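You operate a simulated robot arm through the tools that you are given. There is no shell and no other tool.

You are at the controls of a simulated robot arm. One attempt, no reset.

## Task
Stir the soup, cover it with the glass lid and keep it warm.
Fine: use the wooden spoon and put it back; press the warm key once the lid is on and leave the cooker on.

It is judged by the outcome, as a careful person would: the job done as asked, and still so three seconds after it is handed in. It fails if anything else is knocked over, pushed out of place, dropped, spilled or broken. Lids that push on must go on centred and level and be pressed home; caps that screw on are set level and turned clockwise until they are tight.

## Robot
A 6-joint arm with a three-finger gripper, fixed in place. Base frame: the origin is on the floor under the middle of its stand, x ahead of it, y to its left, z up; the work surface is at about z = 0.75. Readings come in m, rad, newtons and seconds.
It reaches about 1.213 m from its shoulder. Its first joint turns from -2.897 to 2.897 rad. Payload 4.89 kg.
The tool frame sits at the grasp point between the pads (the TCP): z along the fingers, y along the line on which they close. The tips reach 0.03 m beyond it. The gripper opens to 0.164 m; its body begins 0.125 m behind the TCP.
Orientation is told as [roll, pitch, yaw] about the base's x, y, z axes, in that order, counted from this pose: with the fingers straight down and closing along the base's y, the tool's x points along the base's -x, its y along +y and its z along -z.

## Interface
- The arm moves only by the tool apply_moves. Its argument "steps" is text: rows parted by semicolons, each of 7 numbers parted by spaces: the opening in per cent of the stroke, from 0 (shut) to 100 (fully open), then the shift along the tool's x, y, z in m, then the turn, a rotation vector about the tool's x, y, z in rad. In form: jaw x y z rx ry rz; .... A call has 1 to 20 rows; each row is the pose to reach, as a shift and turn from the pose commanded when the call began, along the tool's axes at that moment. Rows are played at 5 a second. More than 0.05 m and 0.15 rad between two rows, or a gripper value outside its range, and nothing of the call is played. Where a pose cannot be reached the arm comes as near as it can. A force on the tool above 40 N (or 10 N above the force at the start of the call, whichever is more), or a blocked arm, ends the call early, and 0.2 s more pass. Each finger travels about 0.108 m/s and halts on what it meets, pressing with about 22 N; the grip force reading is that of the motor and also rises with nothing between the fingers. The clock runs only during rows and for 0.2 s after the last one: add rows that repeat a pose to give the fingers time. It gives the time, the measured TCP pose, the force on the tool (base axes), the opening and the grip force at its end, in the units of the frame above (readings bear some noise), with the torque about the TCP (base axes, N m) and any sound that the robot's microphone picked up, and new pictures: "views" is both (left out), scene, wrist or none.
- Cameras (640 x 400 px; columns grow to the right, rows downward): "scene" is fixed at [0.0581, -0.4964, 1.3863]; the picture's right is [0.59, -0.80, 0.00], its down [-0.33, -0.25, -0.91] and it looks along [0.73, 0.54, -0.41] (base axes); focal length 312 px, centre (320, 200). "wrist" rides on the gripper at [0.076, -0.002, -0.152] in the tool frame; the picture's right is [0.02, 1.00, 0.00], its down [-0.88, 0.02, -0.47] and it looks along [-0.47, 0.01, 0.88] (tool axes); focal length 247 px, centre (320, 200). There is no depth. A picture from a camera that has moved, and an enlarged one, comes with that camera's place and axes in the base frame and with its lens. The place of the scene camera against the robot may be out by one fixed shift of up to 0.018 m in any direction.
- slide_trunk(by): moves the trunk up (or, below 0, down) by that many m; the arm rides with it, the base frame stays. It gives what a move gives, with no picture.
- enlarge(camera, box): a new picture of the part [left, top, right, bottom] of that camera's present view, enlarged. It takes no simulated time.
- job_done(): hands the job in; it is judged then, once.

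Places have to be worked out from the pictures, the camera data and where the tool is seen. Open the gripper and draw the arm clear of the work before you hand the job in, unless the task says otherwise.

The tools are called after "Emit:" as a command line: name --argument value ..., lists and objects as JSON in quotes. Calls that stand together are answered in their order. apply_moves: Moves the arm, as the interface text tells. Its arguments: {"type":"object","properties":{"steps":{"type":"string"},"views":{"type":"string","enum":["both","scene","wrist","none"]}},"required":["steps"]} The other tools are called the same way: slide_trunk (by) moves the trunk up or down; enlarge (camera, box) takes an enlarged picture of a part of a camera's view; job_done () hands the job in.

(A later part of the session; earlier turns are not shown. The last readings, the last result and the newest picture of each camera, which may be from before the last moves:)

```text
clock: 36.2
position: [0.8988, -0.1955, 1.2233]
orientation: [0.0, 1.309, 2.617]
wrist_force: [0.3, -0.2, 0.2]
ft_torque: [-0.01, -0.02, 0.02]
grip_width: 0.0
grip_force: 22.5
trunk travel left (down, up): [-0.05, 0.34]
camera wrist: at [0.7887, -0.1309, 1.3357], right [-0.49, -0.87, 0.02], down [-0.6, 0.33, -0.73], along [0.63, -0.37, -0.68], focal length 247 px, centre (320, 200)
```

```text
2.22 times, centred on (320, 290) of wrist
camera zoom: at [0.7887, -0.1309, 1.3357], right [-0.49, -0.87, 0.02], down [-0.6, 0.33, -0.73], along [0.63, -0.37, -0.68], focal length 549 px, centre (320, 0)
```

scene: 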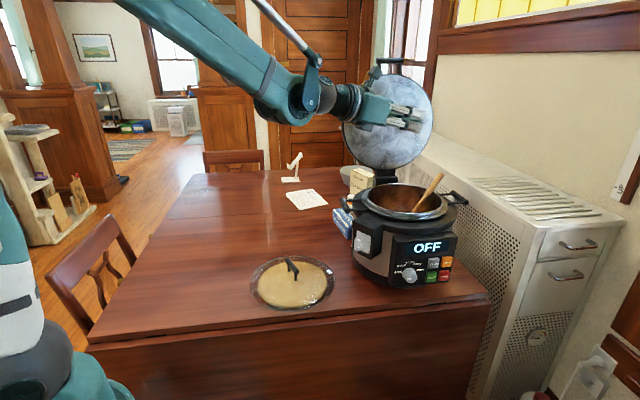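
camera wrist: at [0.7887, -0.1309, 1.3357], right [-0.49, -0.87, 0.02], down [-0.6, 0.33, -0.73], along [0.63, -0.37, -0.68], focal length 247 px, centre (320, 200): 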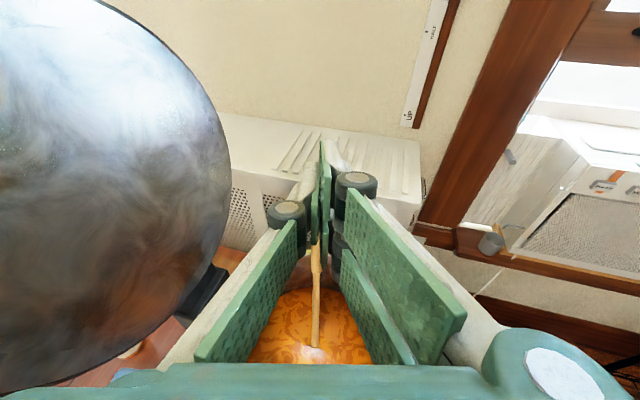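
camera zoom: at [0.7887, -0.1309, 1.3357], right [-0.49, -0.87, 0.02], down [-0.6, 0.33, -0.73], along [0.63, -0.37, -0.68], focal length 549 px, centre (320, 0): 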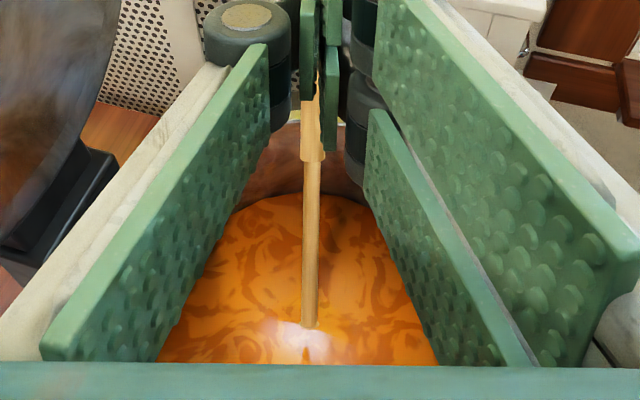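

The spoon leans on the far rim in the gripper's mid-plane, handle sticking out of the pot. I back off, open the gripper and reduce the tilt to 51° (perpendicular to the spoon) to measure it.

Emit:
apply_moves --steps "0 -0.0093 0 -0.0348 0 0 0; 20 -0.0186 0 -0.0696 0 -0.1 0; 40 -0.028 0 -0.1044 0 -0.2 0; 60 -0.0373 0 -0.1392 0 -0.3 0; 80 -0.0466 0 -0.174 0 -0.4189 0; 100 -0.0466 0 -0.174 0 -0.4189 0; 100 -0.0466 0 -0.174 0 -0.4189 0; 100 -0.0466 0 -0.174 0 -0.4189 0" --views "both"

Emit:
enlarge --camera "wrist" --box '[220, 80, 420, 280]'

```text
clock: 38.0
position: [0.7428, -0.1055, 1.2207]
orientation: [0.0, 0.889, 2.619]
wrist_force: [0.5, -0.3, 0.0]
ft_torque: [0.0, -0.02, 0.0]
grip_width: 0.164
grip_force: 0.0
trunk travel left (down, up): [-0.05, 0.34]
camera wrist: at [0.6819, -0.0688, 1.3765], right [-0.49, -0.87, 0.02], down [-0.81, 0.44, -0.39], along [0.33, -0.2, -0.92], focal length 247 px, centre (320, 200)
```

scene: 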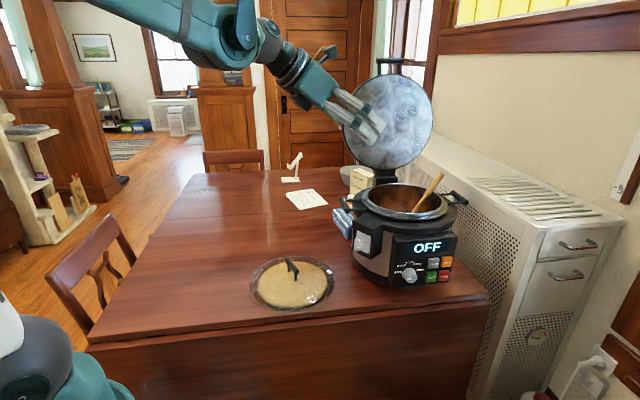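
wrist: 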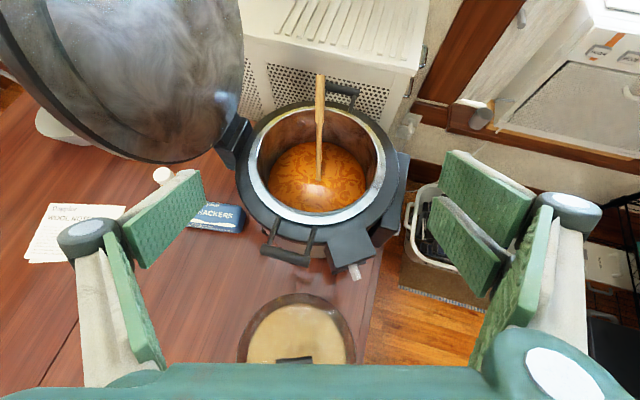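

```text
2.00 times, centred on (320, 180) of wrist
camera zoom: at [0.6819, -0.0688, 1.3765], right [-0.49, -0.87, 0.02], down [-0.81, 0.44, -0.39], along [0.33, -0.2, -0.92], focal length 494 px, centre (320, 240)
```

zoom: 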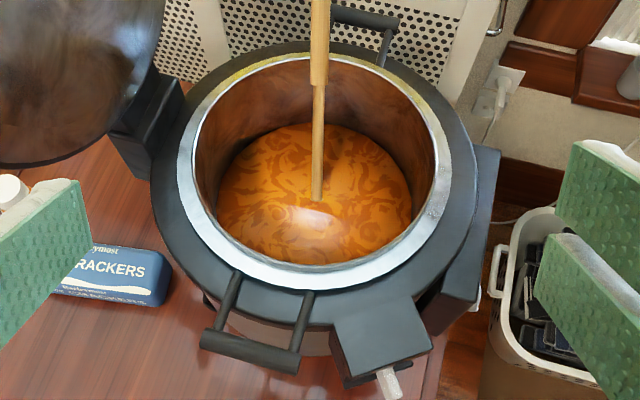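

Triangulating, the spoon lies at ~46° elevation, handle end near [1.009,-0.257,1.057], thick part leaning on the rim; soup surface ≈0.91 and pot bottom ≈0.87. I approach to a standoff 8 cm from the handle with the jaw at 30 %.

Emit:
apply_moves --steps "80 0.005 -0.0002 0.0391 0 -0.0142 0; 60 0.0099 -0.0005 0.0782 0 -0.0283 0; 45 0.0149 -0.0007 0.1173 0 -0.0425 0; 30 0.0199 -0.0009 0.1564 0 -0.0567 0; 30 0.0248 -0.0012 0.1955 0 -0.0708 0; 30 0.0298 -0.0014 0.2346 0 -0.085 0; 30 0.0298 -0.0014 0.2346 0 -0.085 0; 30 0.0298 -0.0014 0.2346 0 -0.085 0" --views "both"

Emit:
enlarge --camera "wrist" --box '[220, 110, 420, 310]'

Emit:
enlarge --camera "scene" --box '[340, 130, 480, 217]'

```text
clock: 39.8
position: [0.9188, -0.2049, 1.0965]
orientation: [0.001, 0.804, 2.619]
wrist_force: [0.2, 0.5, -0.2]
ft_torque: [-0.03, 0.04, -0.02]
grip_width: 0.0492
grip_force: 0.1
trunk travel left (down, up): [-0.05, 0.34]
camera wrist: at [0.8693, -0.175, 1.2569], right [-0.49, -0.87, 0.02], down [-0.83, 0.46, -0.31], along [0.26, -0.16, -0.95], focal length 247 px, centre (320, 200)
```

scene: 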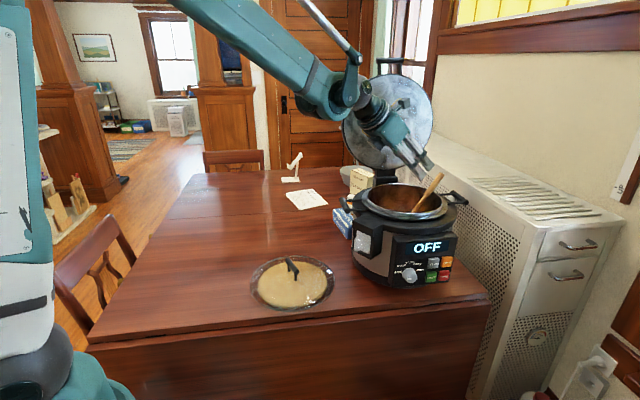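
wrist: 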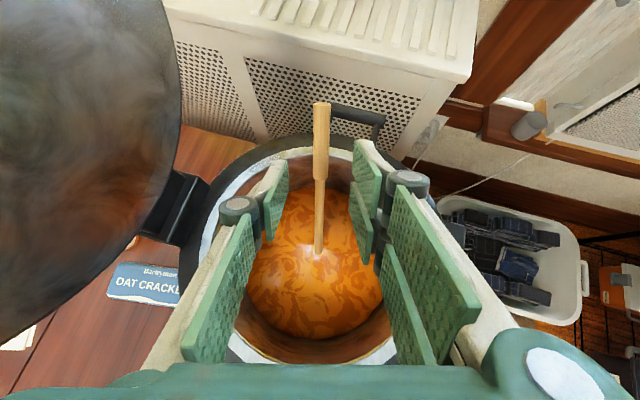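

```text
2.00 times, centred on (320, 210) of wrist
camera zoom: at [0.8693, -0.175, 1.2569], right [-0.49, -0.87, 0.02], down [-0.83, 0.46, -0.31], along [0.26, -0.16, -0.95], focal length 494 px, centre (320, 180)
```

zoom: 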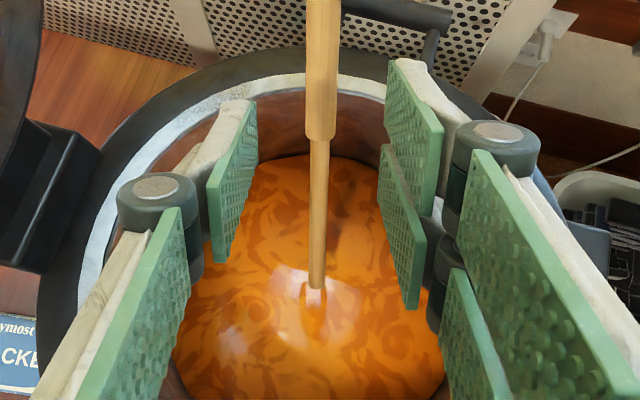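

```text
4.57 times, centred on (410, 174) of scene
camera zoom: at [0.0581, -0.4964, 1.3863], right [0.59, -0.8, 0.0], down [-0.33, -0.25, -0.91], along [0.73, 0.54, -0.41], focal length 1425 px, centre (-91, 321)
```

zoom: 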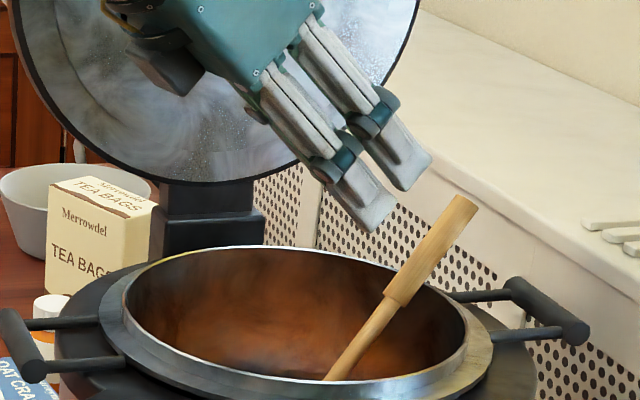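

The spoon sits exactly in the tool's mid-plane; refined elevation is ~50°, rim contact about 6 cm from the handle end. I advance along the approach to 15 mm short of the grasp and check again.

Emit:
apply_moves --steps "30 0.0063 0.0003 0.0245 0 0.026 0; 30 0.0125 0.0003 0.049 0 0.051 0; 30 0.0188 0.0003 0.0735 0 0.077 0; 30 0.0188 0.0003 0.0735 0 0.077 0" --views "both"

Emit:
enlarge --camera "wrist" --box '[220, 110, 420, 310]'

Emit:
enlarge --camera "scene" --box '[360, 150, 480, 225]'

```text
clock: 40.8
position: [0.9765, -0.2378, 1.0586]
orientation: [0.0, 0.883, 2.618]
wrist_force: [-0.3, -0.7, -0.5]
ft_torque: [0.0, -0.03, 0.03]
grip_width: 0.0489
grip_force: 0.0
trunk travel left (down, up): [-0.05, 0.34]
camera wrist: at [0.9157, -0.2023, 1.2149], right [-0.49, -0.87, 0.02], down [-0.81, 0.45, -0.38], along [0.32, -0.2, -0.93], focal length 247 px, centre (320, 200)
```

scene: 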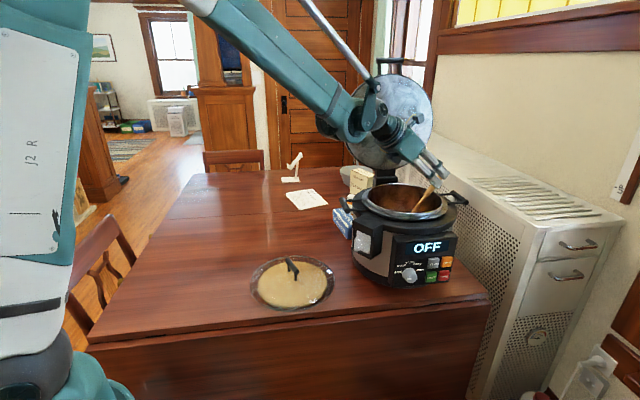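
wrist: 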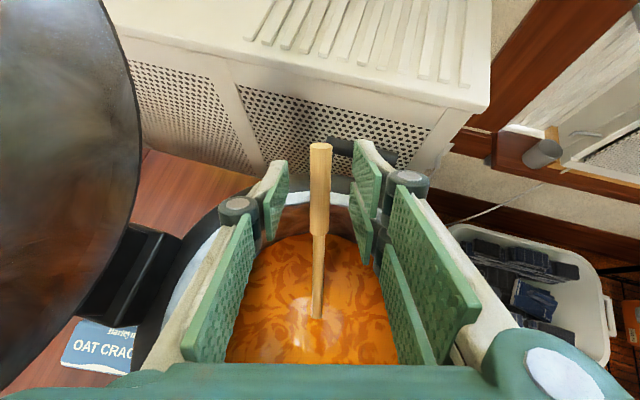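

```text
2.00 times, centred on (320, 210) of wrist
camera zoom: at [0.9157, -0.2023, 1.2149], right [-0.49, -0.87, 0.02], down [-0.81, 0.45, -0.38], along [0.32, -0.2, -0.93], focal length 494 px, centre (320, 180)
```

zoom: 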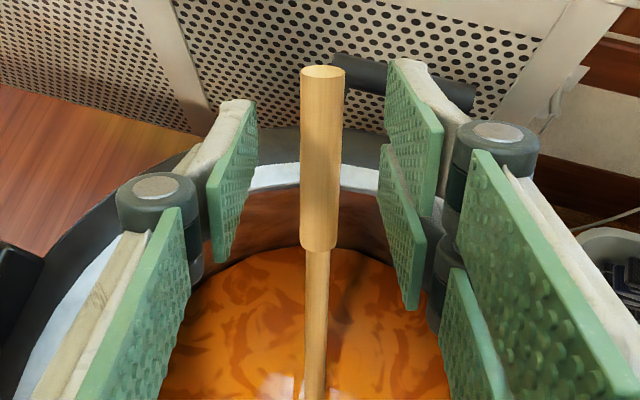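

```text
5.33 times, centred on (420, 188) of scene
camera zoom: at [0.0581, -0.4964, 1.3863], right [0.59, -0.8, 0.0], down [-0.33, -0.25, -0.91], along [0.73, 0.54, -0.41], focal length 1663 px, centre (-213, 267)
```

zoom: 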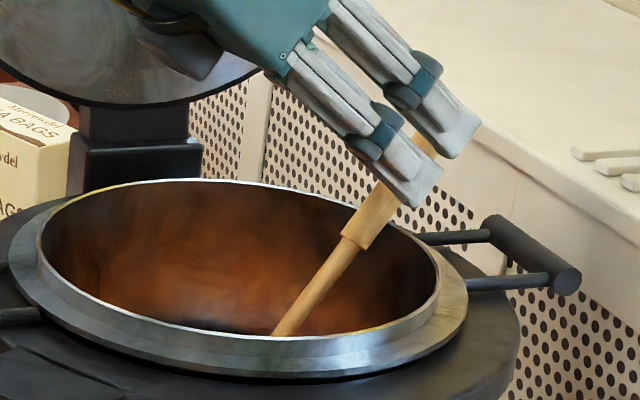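

Depth check: the handle axis is about 36 mm beyond the TCP, end 23 mm above tool centre – as planned. I advance 13 mm along the tool z axis and watch the force.

Emit:
apply_moves --steps "30 0 0 0.005 0 0 0; 30 0 0 0.009 0 0 0; 30 0 0 0.013 0 0 0; 30 0 0 0.013 0 0 0" --views "both"

Emit:
enlarge --camera "wrist" --box '[220, 110, 420, 310]'

Emit:
enlarge --camera "scene" --box '[360, 150, 480, 225]'

```text
clock: 41.8
position: [0.9837, -0.2434, 1.0513]
orientation: [0.001, 0.882, 2.619]
wrist_force: [-1.0, 0.2, 0.6]
ft_torque: [0.01, 0.01, -0.03]
grip_width: 0.0493
grip_force: 0.0
trunk travel left (down, up): [-0.05, 0.34]
camera wrist: at [0.924, -0.2074, 1.2068], right [-0.49, -0.87, 0.02], down [-0.81, 0.45, -0.38], along [0.32, -0.2, -0.93], focal length 247 px, centre (320, 200)
```

scene: 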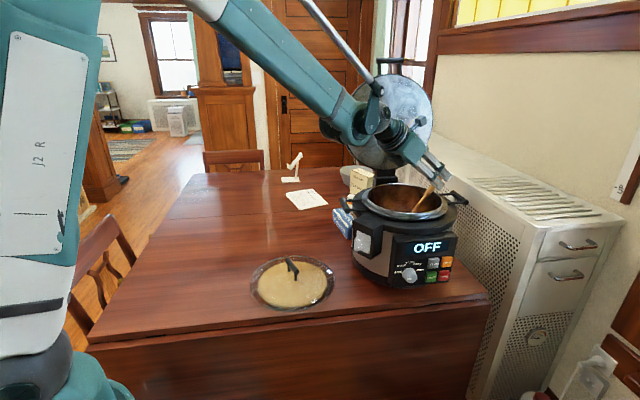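
wrist: 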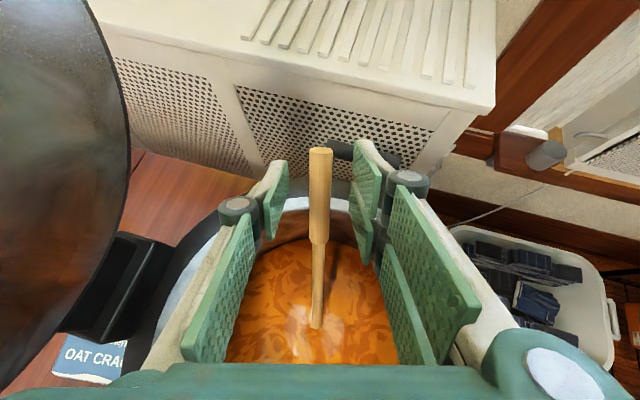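

```text
2.00 times, centred on (320, 210) of wrist
camera zoom: at [0.924, -0.2074, 1.2068], right [-0.49, -0.87, 0.02], down [-0.81, 0.45, -0.38], along [0.32, -0.2, -0.93], focal length 494 px, centre (320, 180)
```

zoom: 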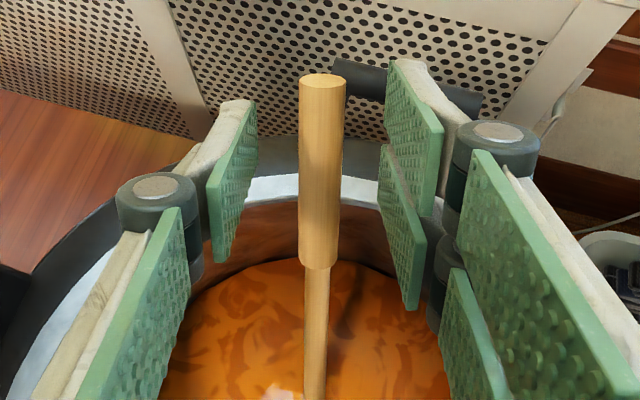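

```text
5.33 times, centred on (420, 188) of scene
camera zoom: at [0.0581, -0.4964, 1.3863], right [0.59, -0.8, 0.0], down [-0.33, -0.25, -0.91], along [0.73, 0.54, -0.41], focal length 1663 px, centre (-213, 267)
```

zoom: 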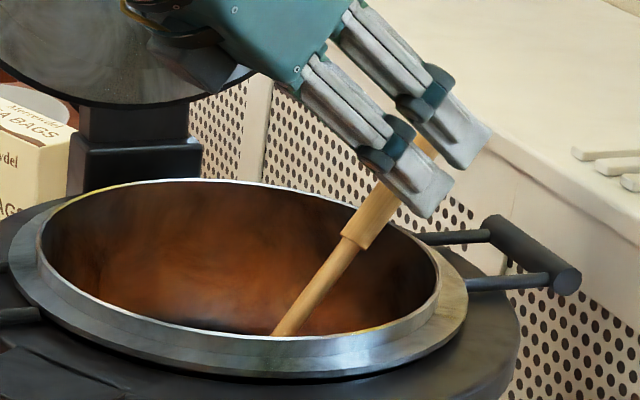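

The handle axis is now about 22–23 mm beyond the TCP with no contact force. I close on the handle.

Emit:
apply_moves --steps "22 0 0 0 0 0 0; 15 0 0 0 0 0 0; 8 0 0 0 0 0 0; 0 0 0 0 0 0 0; 0 0 0 0 0 0 0; 0 0 0 0 0 0 0; 0 0 0 0 0 0 0" --views "both"

Emit:
enlarge --camera "wrist" --box '[220, 110, 420, 310]'

Emit:
enlarge --camera "scene" --box '[360, 150, 480, 225]'

```text
clock: 43.4
position: [0.9846, -0.2433, 1.0509]
orientation: [0.0, 0.882, 2.617]
wrist_force: [-0.9, -0.2, -0.2]
ft_torque: [0.01, 0.06, 0.02]
grip_width: 0.0163
grip_force: 22.1
trunk travel left (down, up): [-0.05, 0.34]
camera wrist: at [0.924, -0.2074, 1.2069], right [-0.49, -0.87, 0.02], down [-0.81, 0.45, -0.38], along [0.32, -0.2, -0.93], focal length 247 px, centre (320, 200)
```

scene: 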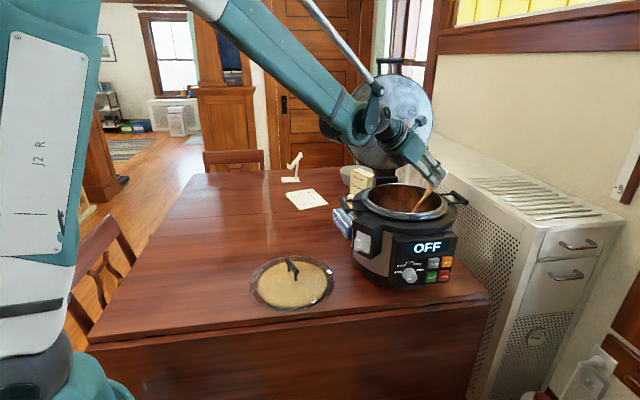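
wrist: 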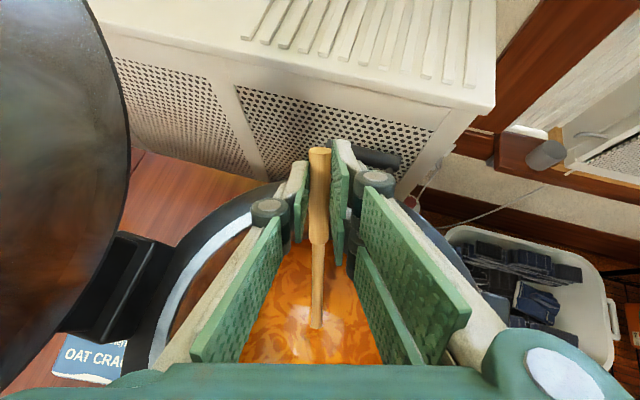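

```text
2.00 times, centred on (320, 210) of wrist
camera zoom: at [0.924, -0.2074, 1.2069], right [-0.49, -0.87, 0.02], down [-0.81, 0.45, -0.38], along [0.32, -0.2, -0.93], focal length 494 px, centre (320, 180)
```

zoom: 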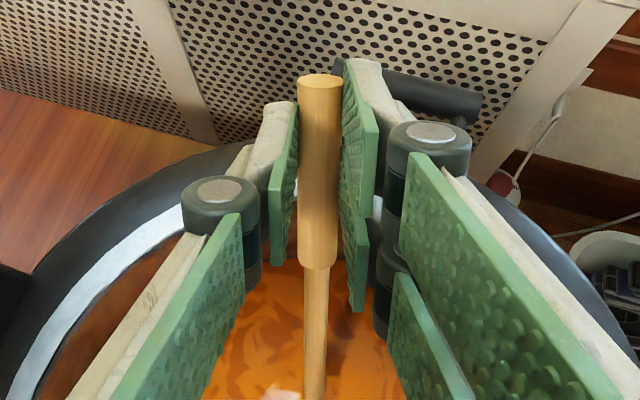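

```text
5.33 times, centred on (420, 188) of scene
camera zoom: at [0.0581, -0.4964, 1.3863], right [0.59, -0.8, 0.0], down [-0.33, -0.25, -0.91], along [0.73, 0.54, -0.41], focal length 1663 px, centre (-213, 267)
```

zoom: 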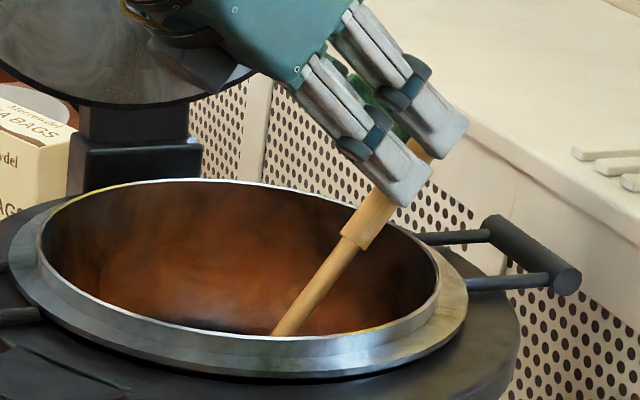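

Gripped with width 0.0163; to have a firmer bite than last time I reopen slightly, advance 4 mm more, and close again.

Emit:
apply_moves --steps "10 0 0 0 0 0 0; 20 0 0 0 0 0 0; 25 0 0 0 0 0 0; 25 0 0 0.002 0 0 0; 25 0 0 0.004 0 0 0; 25 0 0 0.004 0 0 0" --views "wrist"

Emit:
enlarge --camera "wrist" --box '[220, 110, 420, 310]'

Emit:
enlarge --camera "scene" --box '[360, 150, 480, 225]'

```text
clock: 44.8
position: [0.9868, -0.2443, 1.0478]
orientation: [0.0, 0.881, 2.619]
wrist_force: [0.0, -0.1, 0.2]
ft_torque: [-0.01, 0.0, -0.01]
grip_width: 0.0407
grip_force: 0.1
trunk travel left (down, up): [-0.05, 0.34]
camera wrist: at [0.9265, -0.2088, 1.2045], right [-0.49, -0.87, 0.02], down [-0.81, 0.45, -0.38], along [0.32, -0.2, -0.93], focal length 247 px, centre (320, 200)
```

wrist: 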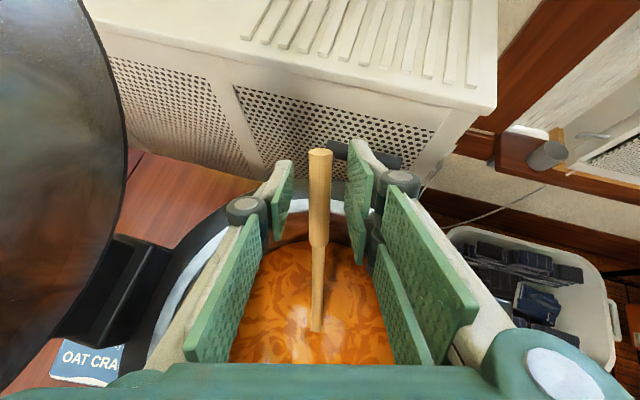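

```text
2.00 times, centred on (320, 210) of wrist
camera zoom: at [0.9265, -0.2088, 1.2045], right [-0.49, -0.87, 0.02], down [-0.81, 0.45, -0.38], along [0.32, -0.2, -0.93], focal length 494 px, centre (320, 180)
```

zoom: 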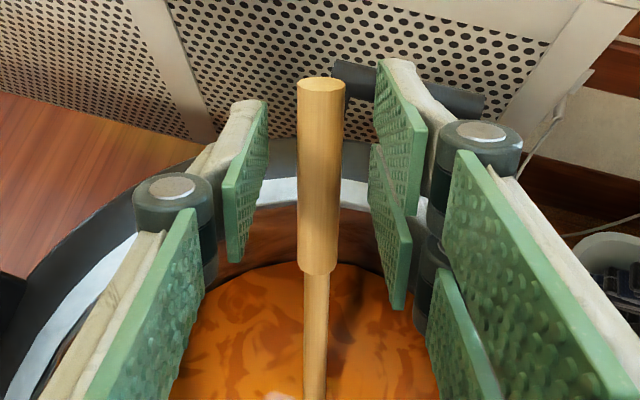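

```text
5.33 times, centred on (420, 188) of scene
camera zoom: at [0.0581, -0.4964, 1.3863], right [0.59, -0.8, 0.0], down [-0.33, -0.25, -0.91], along [0.73, 0.54, -0.41], focal length 1663 px, centre (-213, 267)
```

zoom: 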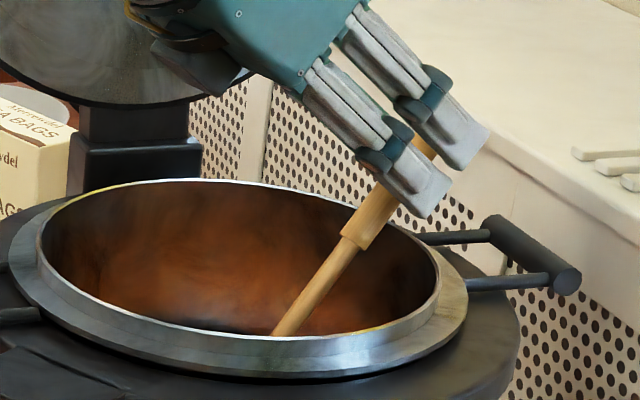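

No contact yet; the handle is now deeper between the pads. I close again.

Emit:
apply_moves --steps "16 0 0 0 0 0 0; 8 0 0 0 0 0 0; 0 0 0 0 0 0 0; 0 0 0 0 0 0 0; 0 0 0 0 0 0 0; 0 0 0 0 0 0 0" --views "wrist"

Emit:
enlarge --camera "wrist" --box '[220, 110, 420, 310]'

```text
clock: 46.2
position: [0.9859, -0.2441, 1.0476]
orientation: [0.001, 0.88, 2.617]
wrist_force: [0.3, -1.0, 0.4]
ft_torque: [-0.01, -0.01, 0.06]
grip_width: 0.0173
grip_force: 22.2
trunk travel left (down, up): [-0.05, 0.34]
camera wrist: at [0.9266, -0.2088, 1.2045], right [-0.49, -0.87, 0.02], down [-0.81, 0.45, -0.38], along [0.32, -0.2, -0.93], focal length 247 px, centre (320, 200)
```

wrist: 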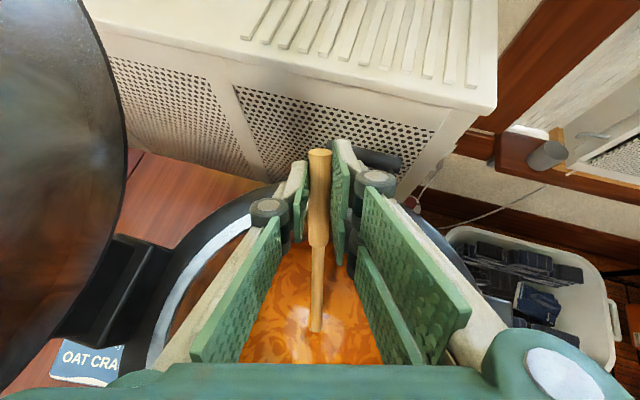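

```text
2.00 times, centred on (320, 210) of wrist
camera zoom: at [0.9266, -0.2088, 1.2045], right [-0.49, -0.87, 0.02], down [-0.81, 0.45, -0.38], along [0.32, -0.2, -0.93], focal length 494 px, centre (320, 180)
```

zoom: 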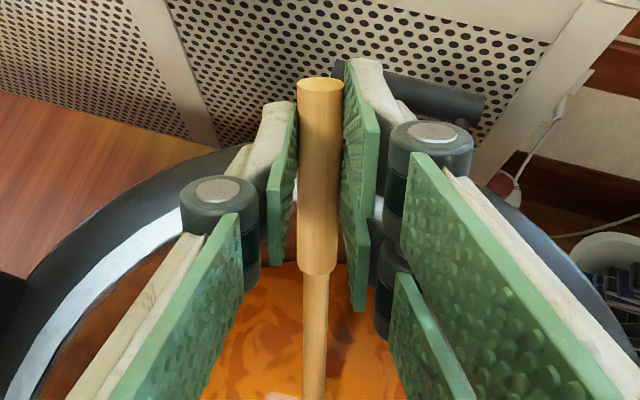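

Full-diameter grip now (0.0173). I lift 3 cm straight up and then turn the spoon more upright about its bowl, keeping the bowl near the pot's centre.

Emit:
apply_moves --steps "0 0.0077 0 -0.0064 0 0 0; 0 0.0154 0 -0.0127 0 0 0; 0 0.0232 0 -0.0191 0 0 0; 0 0.0232 0 -0.0191 0 0 0; 0 0.0198 0 -0.0411 0 0.106 0; 0 0.0142 0 -0.0626 0 0.213 0; 0 0.0063 0 -0.0835 0 0.32 0; 0 -0.0038 0 -0.1034 0 0.427 0; 0 -0.0038 0 -0.1034 0 0.427 0" --views "both"

Emit:
enlarge --camera "wrist" --box '[220, 180, 420, 380]'

Emit:
enlarge --camera "scene" --box '[340, 130, 480, 217]'

```text
clock: 48.2
position: [0.9156, -0.2029, 1.112]
orientation: [0.001, 1.31, 2.621]
wrist_force: [0.1, 0.7, -0.1]
ft_torque: [-0.02, 0.0, 0.04]
grip_width: 0.0172
grip_force: 22.5
trunk travel left (down, up): [-0.05, 0.34]
camera wrist: at [0.8041, -0.1381, 1.2248], right [-0.49, -0.87, 0.02], down [-0.6, 0.33, -0.73], along [0.63, -0.37, -0.68], focal length 247 px, centre (320, 200)
```

scene: 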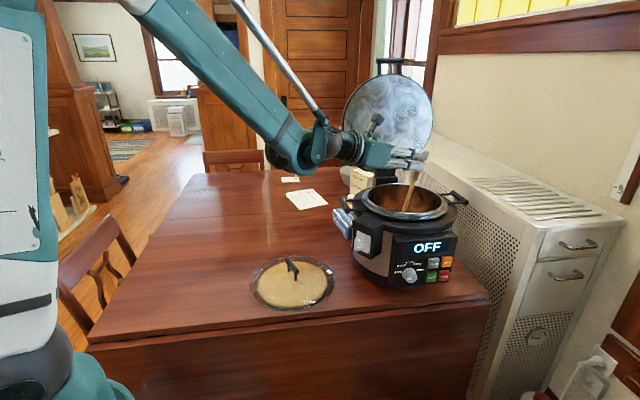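
wrist: 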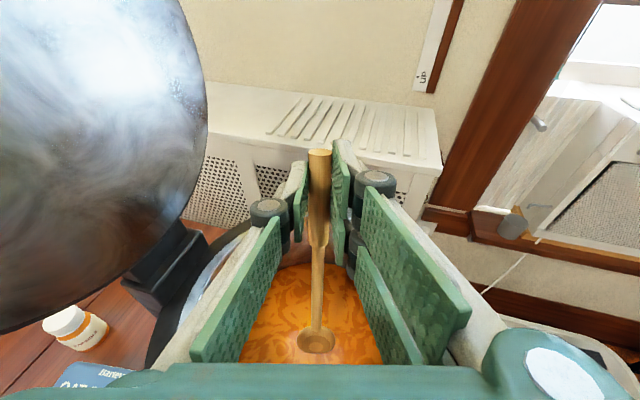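

```text
2.00 times, centred on (320, 280) of wrist
camera zoom: at [0.8041, -0.1381, 1.2248], right [-0.49, -0.87, 0.02], down [-0.6, 0.33, -0.73], along [0.63, -0.37, -0.68], focal length 494 px, centre (320, 40)
```

zoom: 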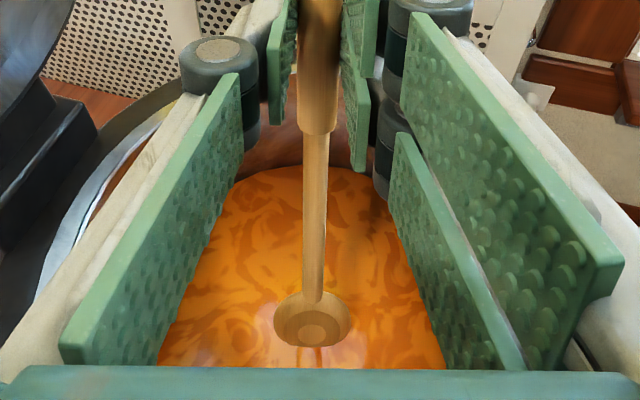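

```text
4.57 times, centred on (410, 174) of scene
camera zoom: at [0.0581, -0.4964, 1.3863], right [0.59, -0.8, 0.0], down [-0.33, -0.25, -0.91], along [0.73, 0.54, -0.41], focal length 1425 px, centre (-91, 321)
```

zoom: 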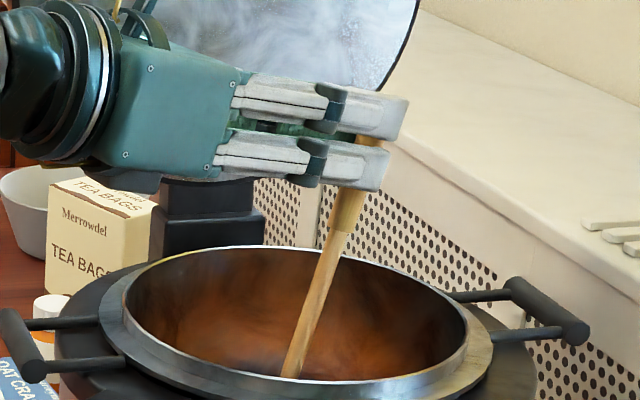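

The spoon is held at 75° with the bowl just touching the soup surface (≈0.89); bottom ≈0.855. I lower 2.4 cm, staying about 5 mm above the bottom, and check.

Emit:
apply_moves --steps "0 -0.0058 0 0.0016 0 0 0; 0 -0.0116 0 0.0031 0 0 0; 0 -0.0174 0 0.0047 0 0 0; 0 -0.0232 0 0.0062 0 0 0; 0 -0.0232 0 0.0062 0 0 0" --views "both"

Emit:
enlarge --camera "wrist" --box '[220, 180, 420, 380]'

```text
clock: 49.4
position: [0.915, -0.2036, 1.0871]
orientation: [0.0, 1.311, 2.616]
wrist_force: [0.2, 0.4, 0.0]
ft_torque: [-0.02, -0.01, 0.01]
grip_width: 0.0171
grip_force: 21.7
trunk travel left (down, up): [-0.05, 0.34]
camera wrist: at [0.8045, -0.1384, 1.2007], right [-0.49, -0.87, 0.02], down [-0.6, 0.33, -0.73], along [0.63, -0.37, -0.68], focal length 247 px, centre (320, 200)
```

scene: 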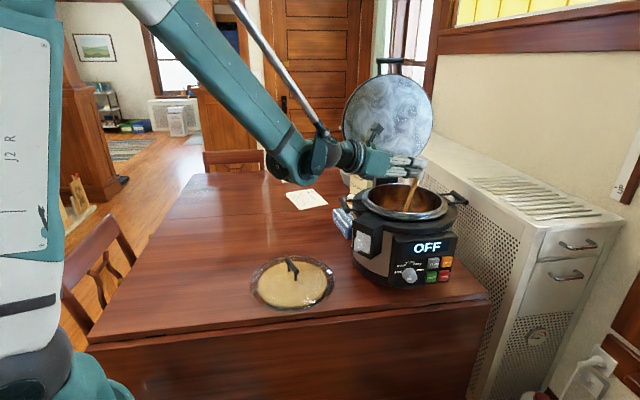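
wrist: 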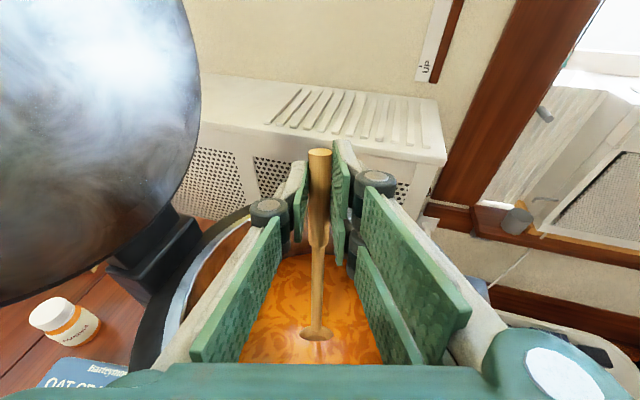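

```text
2.00 times, centred on (320, 280) of wrist
camera zoom: at [0.8045, -0.1384, 1.2007], right [-0.49, -0.87, 0.02], down [-0.6, 0.33, -0.73], along [0.63, -0.37, -0.68], focal length 494 px, centre (320, 40)
```

zoom: 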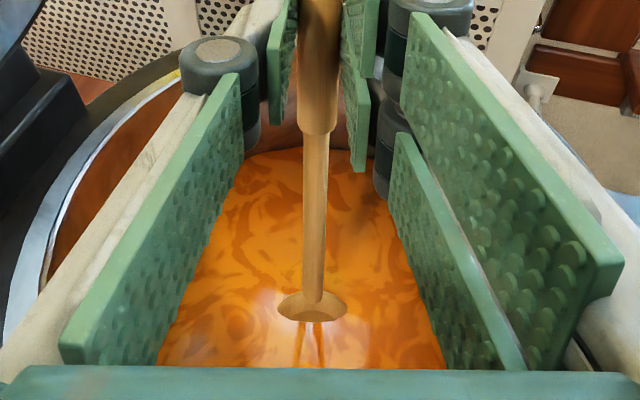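

The bowl is now mostly immersed without any contact force. I stir one slow circle of 4 cm radius around the pot's centre.

Emit:
apply_moves --steps "0 0.0054 0 0.0203 0 0 0; 0 0.0109 0 0.0406 0 0 0; 0 0.01 0.0161 0.0375 0 0 0; 0 0.0077 0.0297 0.0287 0 0 0; 0 0.0042 0.0388 0.0156 0 0 0; 0 0 0.042 0 0 0 0; 0 -0.0042 0.0388 -0.0156 0 0 0; 0 -0.0077 0.0297 -0.0287 0 0 0; 0 -0.01 0.0161 -0.0375 0 0 0; 0 -0.0109 0 -0.0406 0 0 0; 0 -0.01 -0.0161 -0.0375 0 0 0; 0 -0.0077 -0.0297 -0.0287 0 0 0; 0 -0.0042 -0.0388 -0.0156 0 0 0; 0 0 -0.042 0 0 0 0; 0 0.0042 -0.0388 0.0156 0 0 0; 0 0.0077 -0.0297 0.0287 0 0 0; 0 0.01 -0.0161 0.0375 0 0 0; 0 0.0109 0 0.0406 0 0 0; 0 0.0054 0 0.0203 0 0 0; 0 0 0 0 0 0 0" --views "both"

Emit:
enlarge --camera "wrist" --box '[220, 180, 420, 380]'

```text
clock: 53.6
position: [0.9165, -0.2039, 1.0849]
orientation: [0.001, 1.309, 2.62]
wrist_force: [1.7, 0.7, -2.3]
ft_torque: [-0.08, -0.06, -0.07]
grip_width: 0.0169
grip_force: 21.5
trunk travel left (down, up): [-0.05, 0.34]
camera wrist: at [0.8051, -0.1388, 1.1996], right [-0.49, -0.87, 0.02], down [-0.6, 0.33, -0.73], along [0.63, -0.37, -0.68], focal length 247 px, centre (320, 200)
```

scene: 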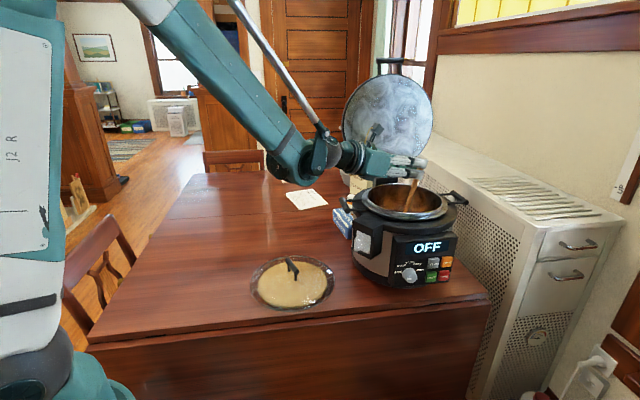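
wrist: 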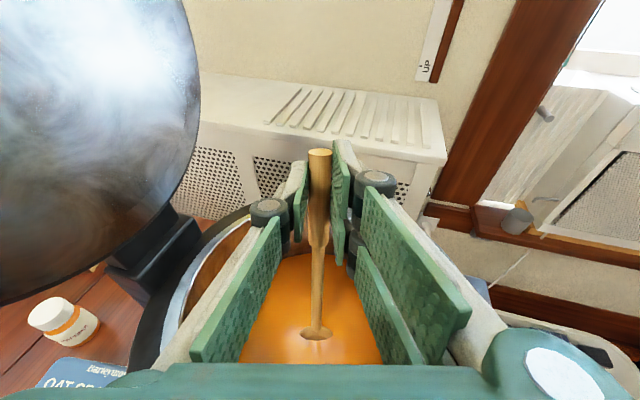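

```text
2.00 times, centred on (320, 280) of wrist
camera zoom: at [0.8051, -0.1388, 1.1996], right [-0.49, -0.87, 0.02], down [-0.6, 0.33, -0.73], along [0.63, -0.37, -0.68], focal length 494 px, centre (320, 40)
```

zoom: 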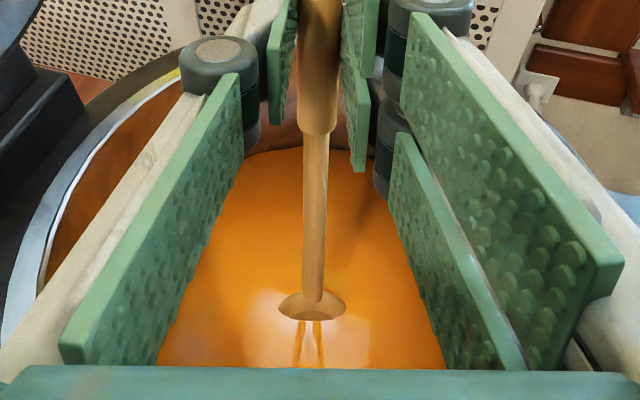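

The soup's streaks have mixed into an even colour – it is stirred. I do one more circle for good measure.

Emit:
apply_moves --steps "0 0.0054 0 0.0203 0 0 0; 0 0.0109 0 0.0406 0 0 0; 0 0.01 0.0161 0.0375 0 0 0; 0 0.0077 0.0297 0.0287 0 0 0; 0 0.0042 0.0388 0.0156 0 0 0; 0 0 0.042 0 0 0 0; 0 -0.0042 0.0388 -0.0156 0 0 0; 0 -0.0077 0.0297 -0.0287 0 0 0; 0 -0.01 0.0161 -0.0375 0 0 0; 0 -0.0109 0 -0.0406 0 0 0; 0 -0.01 -0.0161 -0.0375 0 0 0; 0 -0.0077 -0.0297 -0.0287 0 0 0; 0 -0.0042 -0.0388 -0.0156 0 0 0; 0 0 -0.042 0 0 0 0; 0 0.0042 -0.0388 0.0156 0 0 0; 0 0.0077 -0.0297 0.0287 0 0 0; 0 0.01 -0.0161 0.0375 0 0 0; 0 0.0109 0 0.0406 0 0 0; 0 0.0054 0 0.0203 0 0 0; 0 0 0 0 0 0 0" --views "both"

Emit:
enlarge --camera "wrist" --box '[220, 180, 420, 380]'

```text
clock: 57.8
position: [0.9159, -0.2037, 1.0868]
orientation: [0.001, 1.31, 2.62]
wrist_force: [2.3, 0.0, -1.4]
ft_torque: [-0.05, -0.04, -0.06]
grip_width: 0.0171
grip_force: 21.8
trunk travel left (down, up): [-0.05, 0.34]
camera wrist: at [0.8049, -0.1389, 1.2001], right [-0.49, -0.87, 0.02], down [-0.6, 0.33, -0.73], along [0.63, -0.37, -0.69], focal length 247 px, centre (320, 200)
```

scene: 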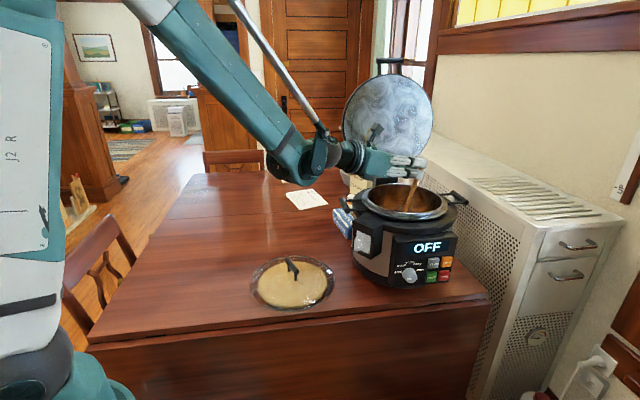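
wrist: 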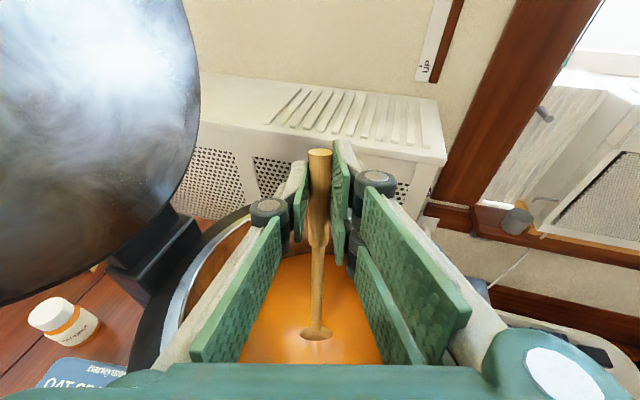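

```text
2.00 times, centred on (320, 280) of wrist
camera zoom: at [0.8049, -0.1389, 1.2001], right [-0.49, -0.87, 0.02], down [-0.6, 0.33, -0.73], along [0.63, -0.37, -0.69], focal length 494 px, centre (320, 40)
```

zoom: 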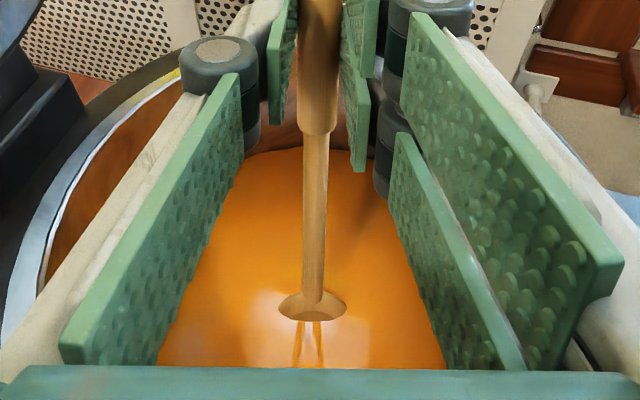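

Soup is evenly mixed and the spoon still firmly held (width 0.017). I lift it straight up out of the pot, pausing briefly for it to drip off.

Emit:
apply_moves --steps "0 0.0193 0 -0.0052 0 0 0; 0 0.0386 0 -0.0104 0 0 0; 0 0.058 0 -0.0155 0 0 0; 0 0.058 0 -0.0155 0 0 0; 0 0.058 0 -0.0155 0 0 0; 0 0.058 0 -0.0155 0 0 0; 0 0.058 0 -0.0155 0 0 0; 0 0.0869 0 -0.0233 0 0 0; 0 0.1159 0 -0.0311 0 0 0; 0 0.1449 0 -0.0388 0 0 0; 0 0.1739 0 -0.0466 0 0 0; 0 0.2028 0 -0.0543 0 0 0; 0 0.2028 0 -0.0543 0 0 0; 0 0.2028 0 -0.0543 0 0 0" --views "both"

```text
clock: 60.8
position: [0.9161, -0.2031, 1.2978]
orientation: [0.0, 1.31, 2.619]
wrist_force: [0.3, 0.0, 0.5]
ft_torque: [0.05, -0.01, 0.02]
grip_width: 0.0172
grip_force: 21.9
trunk travel left (down, up): [-0.05, 0.34]
camera wrist: at [0.8051, -0.139, 1.4116], right [-0.49, -0.87, 0.02], down [-0.6, 0.33, -0.73], along [0.63, -0.37, -0.68], focal length 247 px, centre (320, 200)
```

scene: 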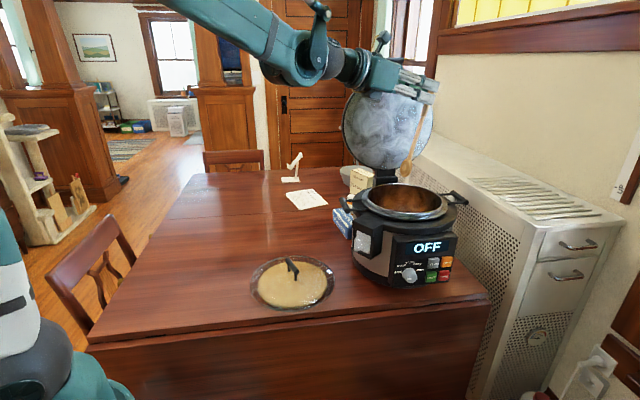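
wrist: 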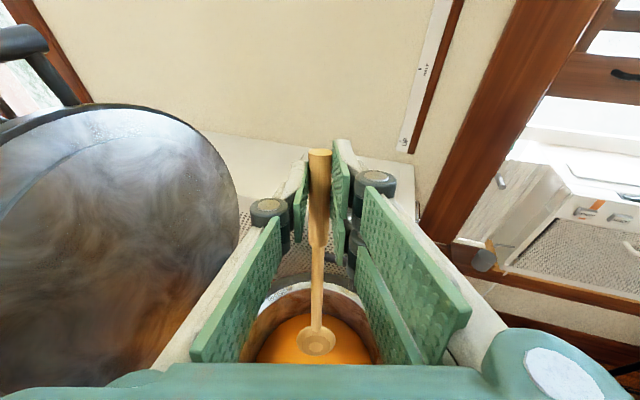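

The spoon is out with its bowl above rim height. I move back away from the pot.

Emit:
apply_moves --steps "0 -0.01 0.0105 -0.0341 0 0 0; 0 -0.02 0.0209 -0.0682 0 0 0; 0 -0.03 0.0314 -0.1023 0 0 0; 0 -0.04 0.0418 -0.1364 0 0 0; 0 -0.05 0.0523 -0.1705 0 0 0; 0 -0.06 0.0627 -0.2046 0 0 0; 0 -0.06 0.0627 -0.2046 0 -0.13 0; 0 -0.06 0.0627 -0.2046 0 -0.26 0; 0 -0.06 0.0627 -0.2046 0 -0.39 0; 0 -0.06 0.0627 -0.2046 0 -0.52 0; 0 -0.06 0.0627 -0.2046 0 -0.65 0; 0 -0.06 0.0627 -0.2046 0 -0.78 0; 0 -0.06 0.0627 -0.2046 0 -0.91 0; 0 -0.06 0.0627 -0.2046 0 -1.04 0; 0 -0.06 0.0627 -0.2046 0 -1.17 0; 0 -0.06 0.0627 -0.2046 0 -1.309 0; 0 -0.06 0.0627 -0.2046 0 -1.309 0" --views "both"

```text
clock: 64.4
position: [0.699, -0.1513, 1.2919]
orientation: [0.0, -0.004, 2.618]
wrist_force: [1.3, 1.2, -0.3]
ft_torque: [-0.02, -0.02, -0.01]
grip_width: 0.0172
grip_force: 22.4
trunk travel left (down, up): [-0.05, 0.34]
camera wrist: at [0.766, -0.1883, 1.4446], right [-0.48, -0.88, 0.0], down [-0.77, 0.42, 0.47], along [-0.42, 0.23, -0.88], focal length 247 px, centre (320, 200)
```

scene: 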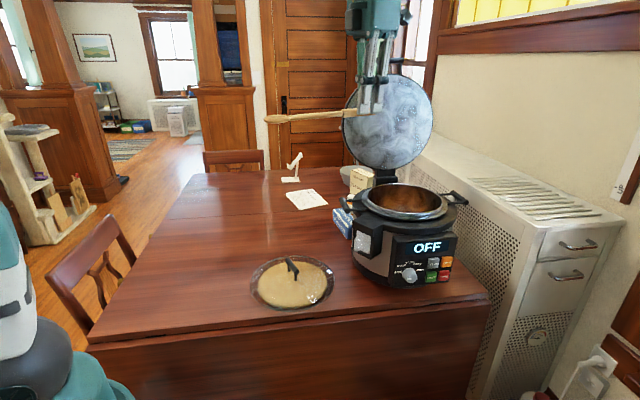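
wrist: 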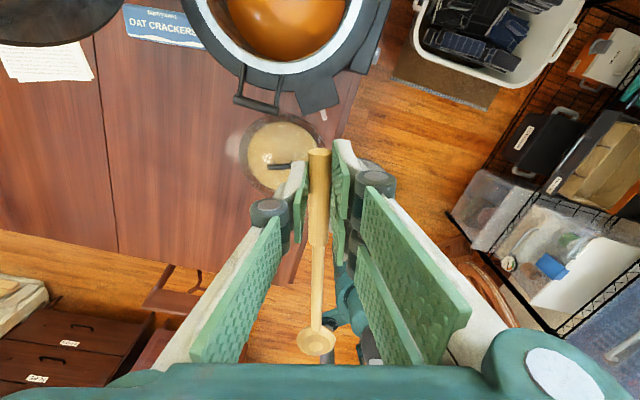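

Straight down again with the spoon still firmly held. I carry it back to above its original place (yaw 0.716).

Emit:
apply_moves --steps "0 -0.0301 -0.0091 0.0209 0 0 0.1359; 0 -0.0603 -0.0181 0.0419 0 0 0.2717; 0 -0.0904 -0.0272 0.0628 0 0 0.4076; 0 -0.1205 -0.0362 0.0837 0 0 0.5434; 0 -0.1507 -0.0453 0.1046 0 0 0.6793; 0 -0.1808 -0.0543 0.1256 0 0 0.8151; 0 -0.211 -0.0634 0.1465 0 0 0.951; 0 -0.2411 -0.0724 0.1674 0 0 1.0869; 0 -0.2712 -0.0815 0.1884 0 0 1.2227; 0 -0.3014 -0.0905 0.2093 0 0 1.3586; 0 -0.3315 -0.0996 0.2302 0 0 1.4944; 0 -0.3616 -0.1086 0.2511 0 0 1.6303; 0 -0.3918 -0.1177 0.2721 0 0 1.7661; 0 -0.4219 -0.1267 0.293 0 0 1.902; 0 -0.4219 -0.1267 0.293 0 0 1.902" --views "both"

```text
clock: 67.6
position: [0.3977, 0.17, 0.9987]
orientation: [0.0, -0.001, 0.716]
wrist_force: [-0.2, -0.4, -1.0]
ft_torque: [0.02, 0.08, 0.0]
grip_width: 0.0173
grip_force: 22.0
trunk travel left (down, up): [-0.05, 0.34]
camera wrist: at [0.3397, 0.1172, 1.1514], right [-0.67, 0.74, 0.0], down [0.65, 0.59, 0.47], along [0.35, 0.32, -0.88], focal length 247 px, centre (320, 200)
```

scene: 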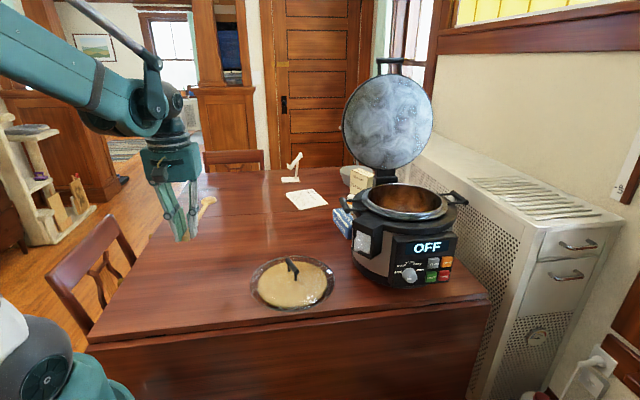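
wrist: 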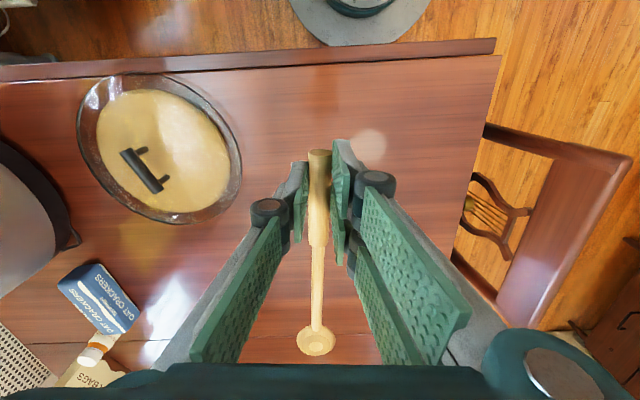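

The spoon is above its original spot and aligned. I lower it slowly to just above the table.

Emit:
apply_moves --steps "0 0 0 0.04 0 0 0; 0 0 0 0.08 0 0 0; 0 0 0 0.12 0 0 0; 0 0 0 0.155 0 0 0; 0 0 0 0.18 0 0 0; 0 0 0 0.195 0 0 0; 0 0 0 0.205 0 0 0; 0 0 0 0.21 0 0 0; 0 0 0 0.21 0 0 0" --views "both"

Emit:
enlarge --camera "scene" --box '[150, 230, 270, 320]'

```text
clock: 69.6
position: [0.3974, 0.1697, 0.7883]
orientation: [0.0, 0.0, 0.716]
wrist_force: [-0.1, 0.6, 0.4]
ft_torque: [-0.01, 0.03, -0.01]
grip_width: 0.0171
grip_force: 22.5
trunk travel left (down, up): [-0.05, 0.34]
camera wrist: at [0.3399, 0.1177, 0.9418], right [-0.67, 0.74, 0.0], down [0.65, 0.59, 0.47], along [0.35, 0.32, -0.88], focal length 247 px, centre (320, 200)
```

scene: 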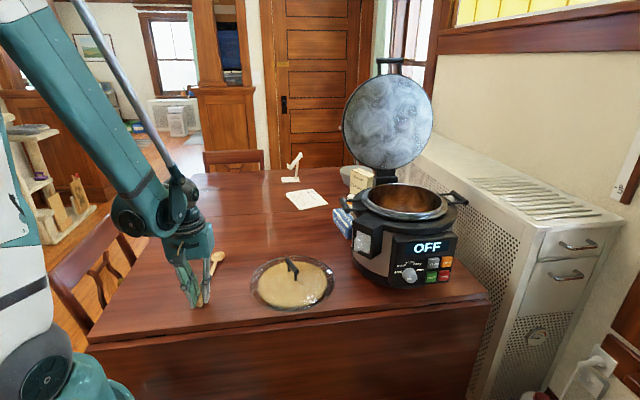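
wrist: 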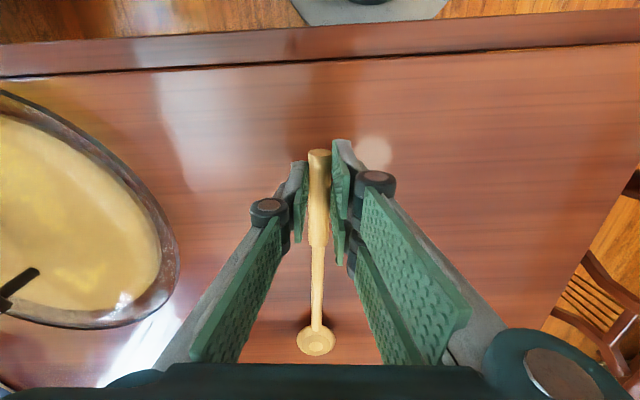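

```text
4.44 times, centred on (210, 275) of scene
camera zoom: at [0.0581, -0.4964, 1.3863], right [0.59, -0.8, 0.0], down [-0.33, -0.25, -0.91], along [0.73, 0.54, -0.41], focal length 1386 px, centre (809, -133)
```

zoom: 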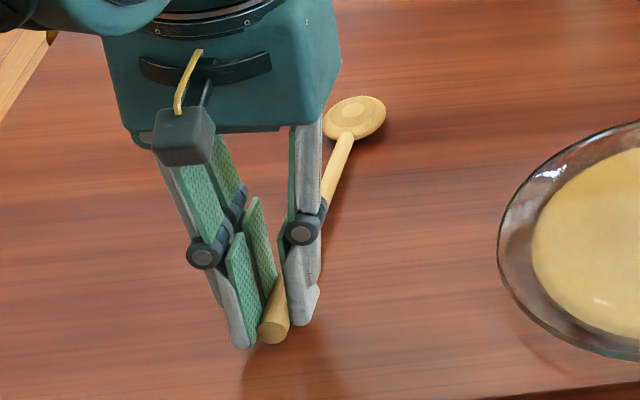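

Still no contact; I lower another 6 mm in small steps.

Emit:
apply_moves --steps "0 0 0 0.002 0 0 0; 0 0 0 0.004 0 0 0; 0 0 0 0.006 0 0 0; 0 0 0 0.006 0 0 0" --views "none"

```text
clock: 70.6
position: [0.3966, 0.1685, 0.7836]
orientation: [-0.001, 0.0, 0.714]
wrist_force: [1.6, 1.2, 17.6]
ft_torque: [0.07, -0.08, -0.03]
grip_width: 0.0171
grip_force: 21.7
trunk travel left (down, up): [-0.05, 0.34]
```

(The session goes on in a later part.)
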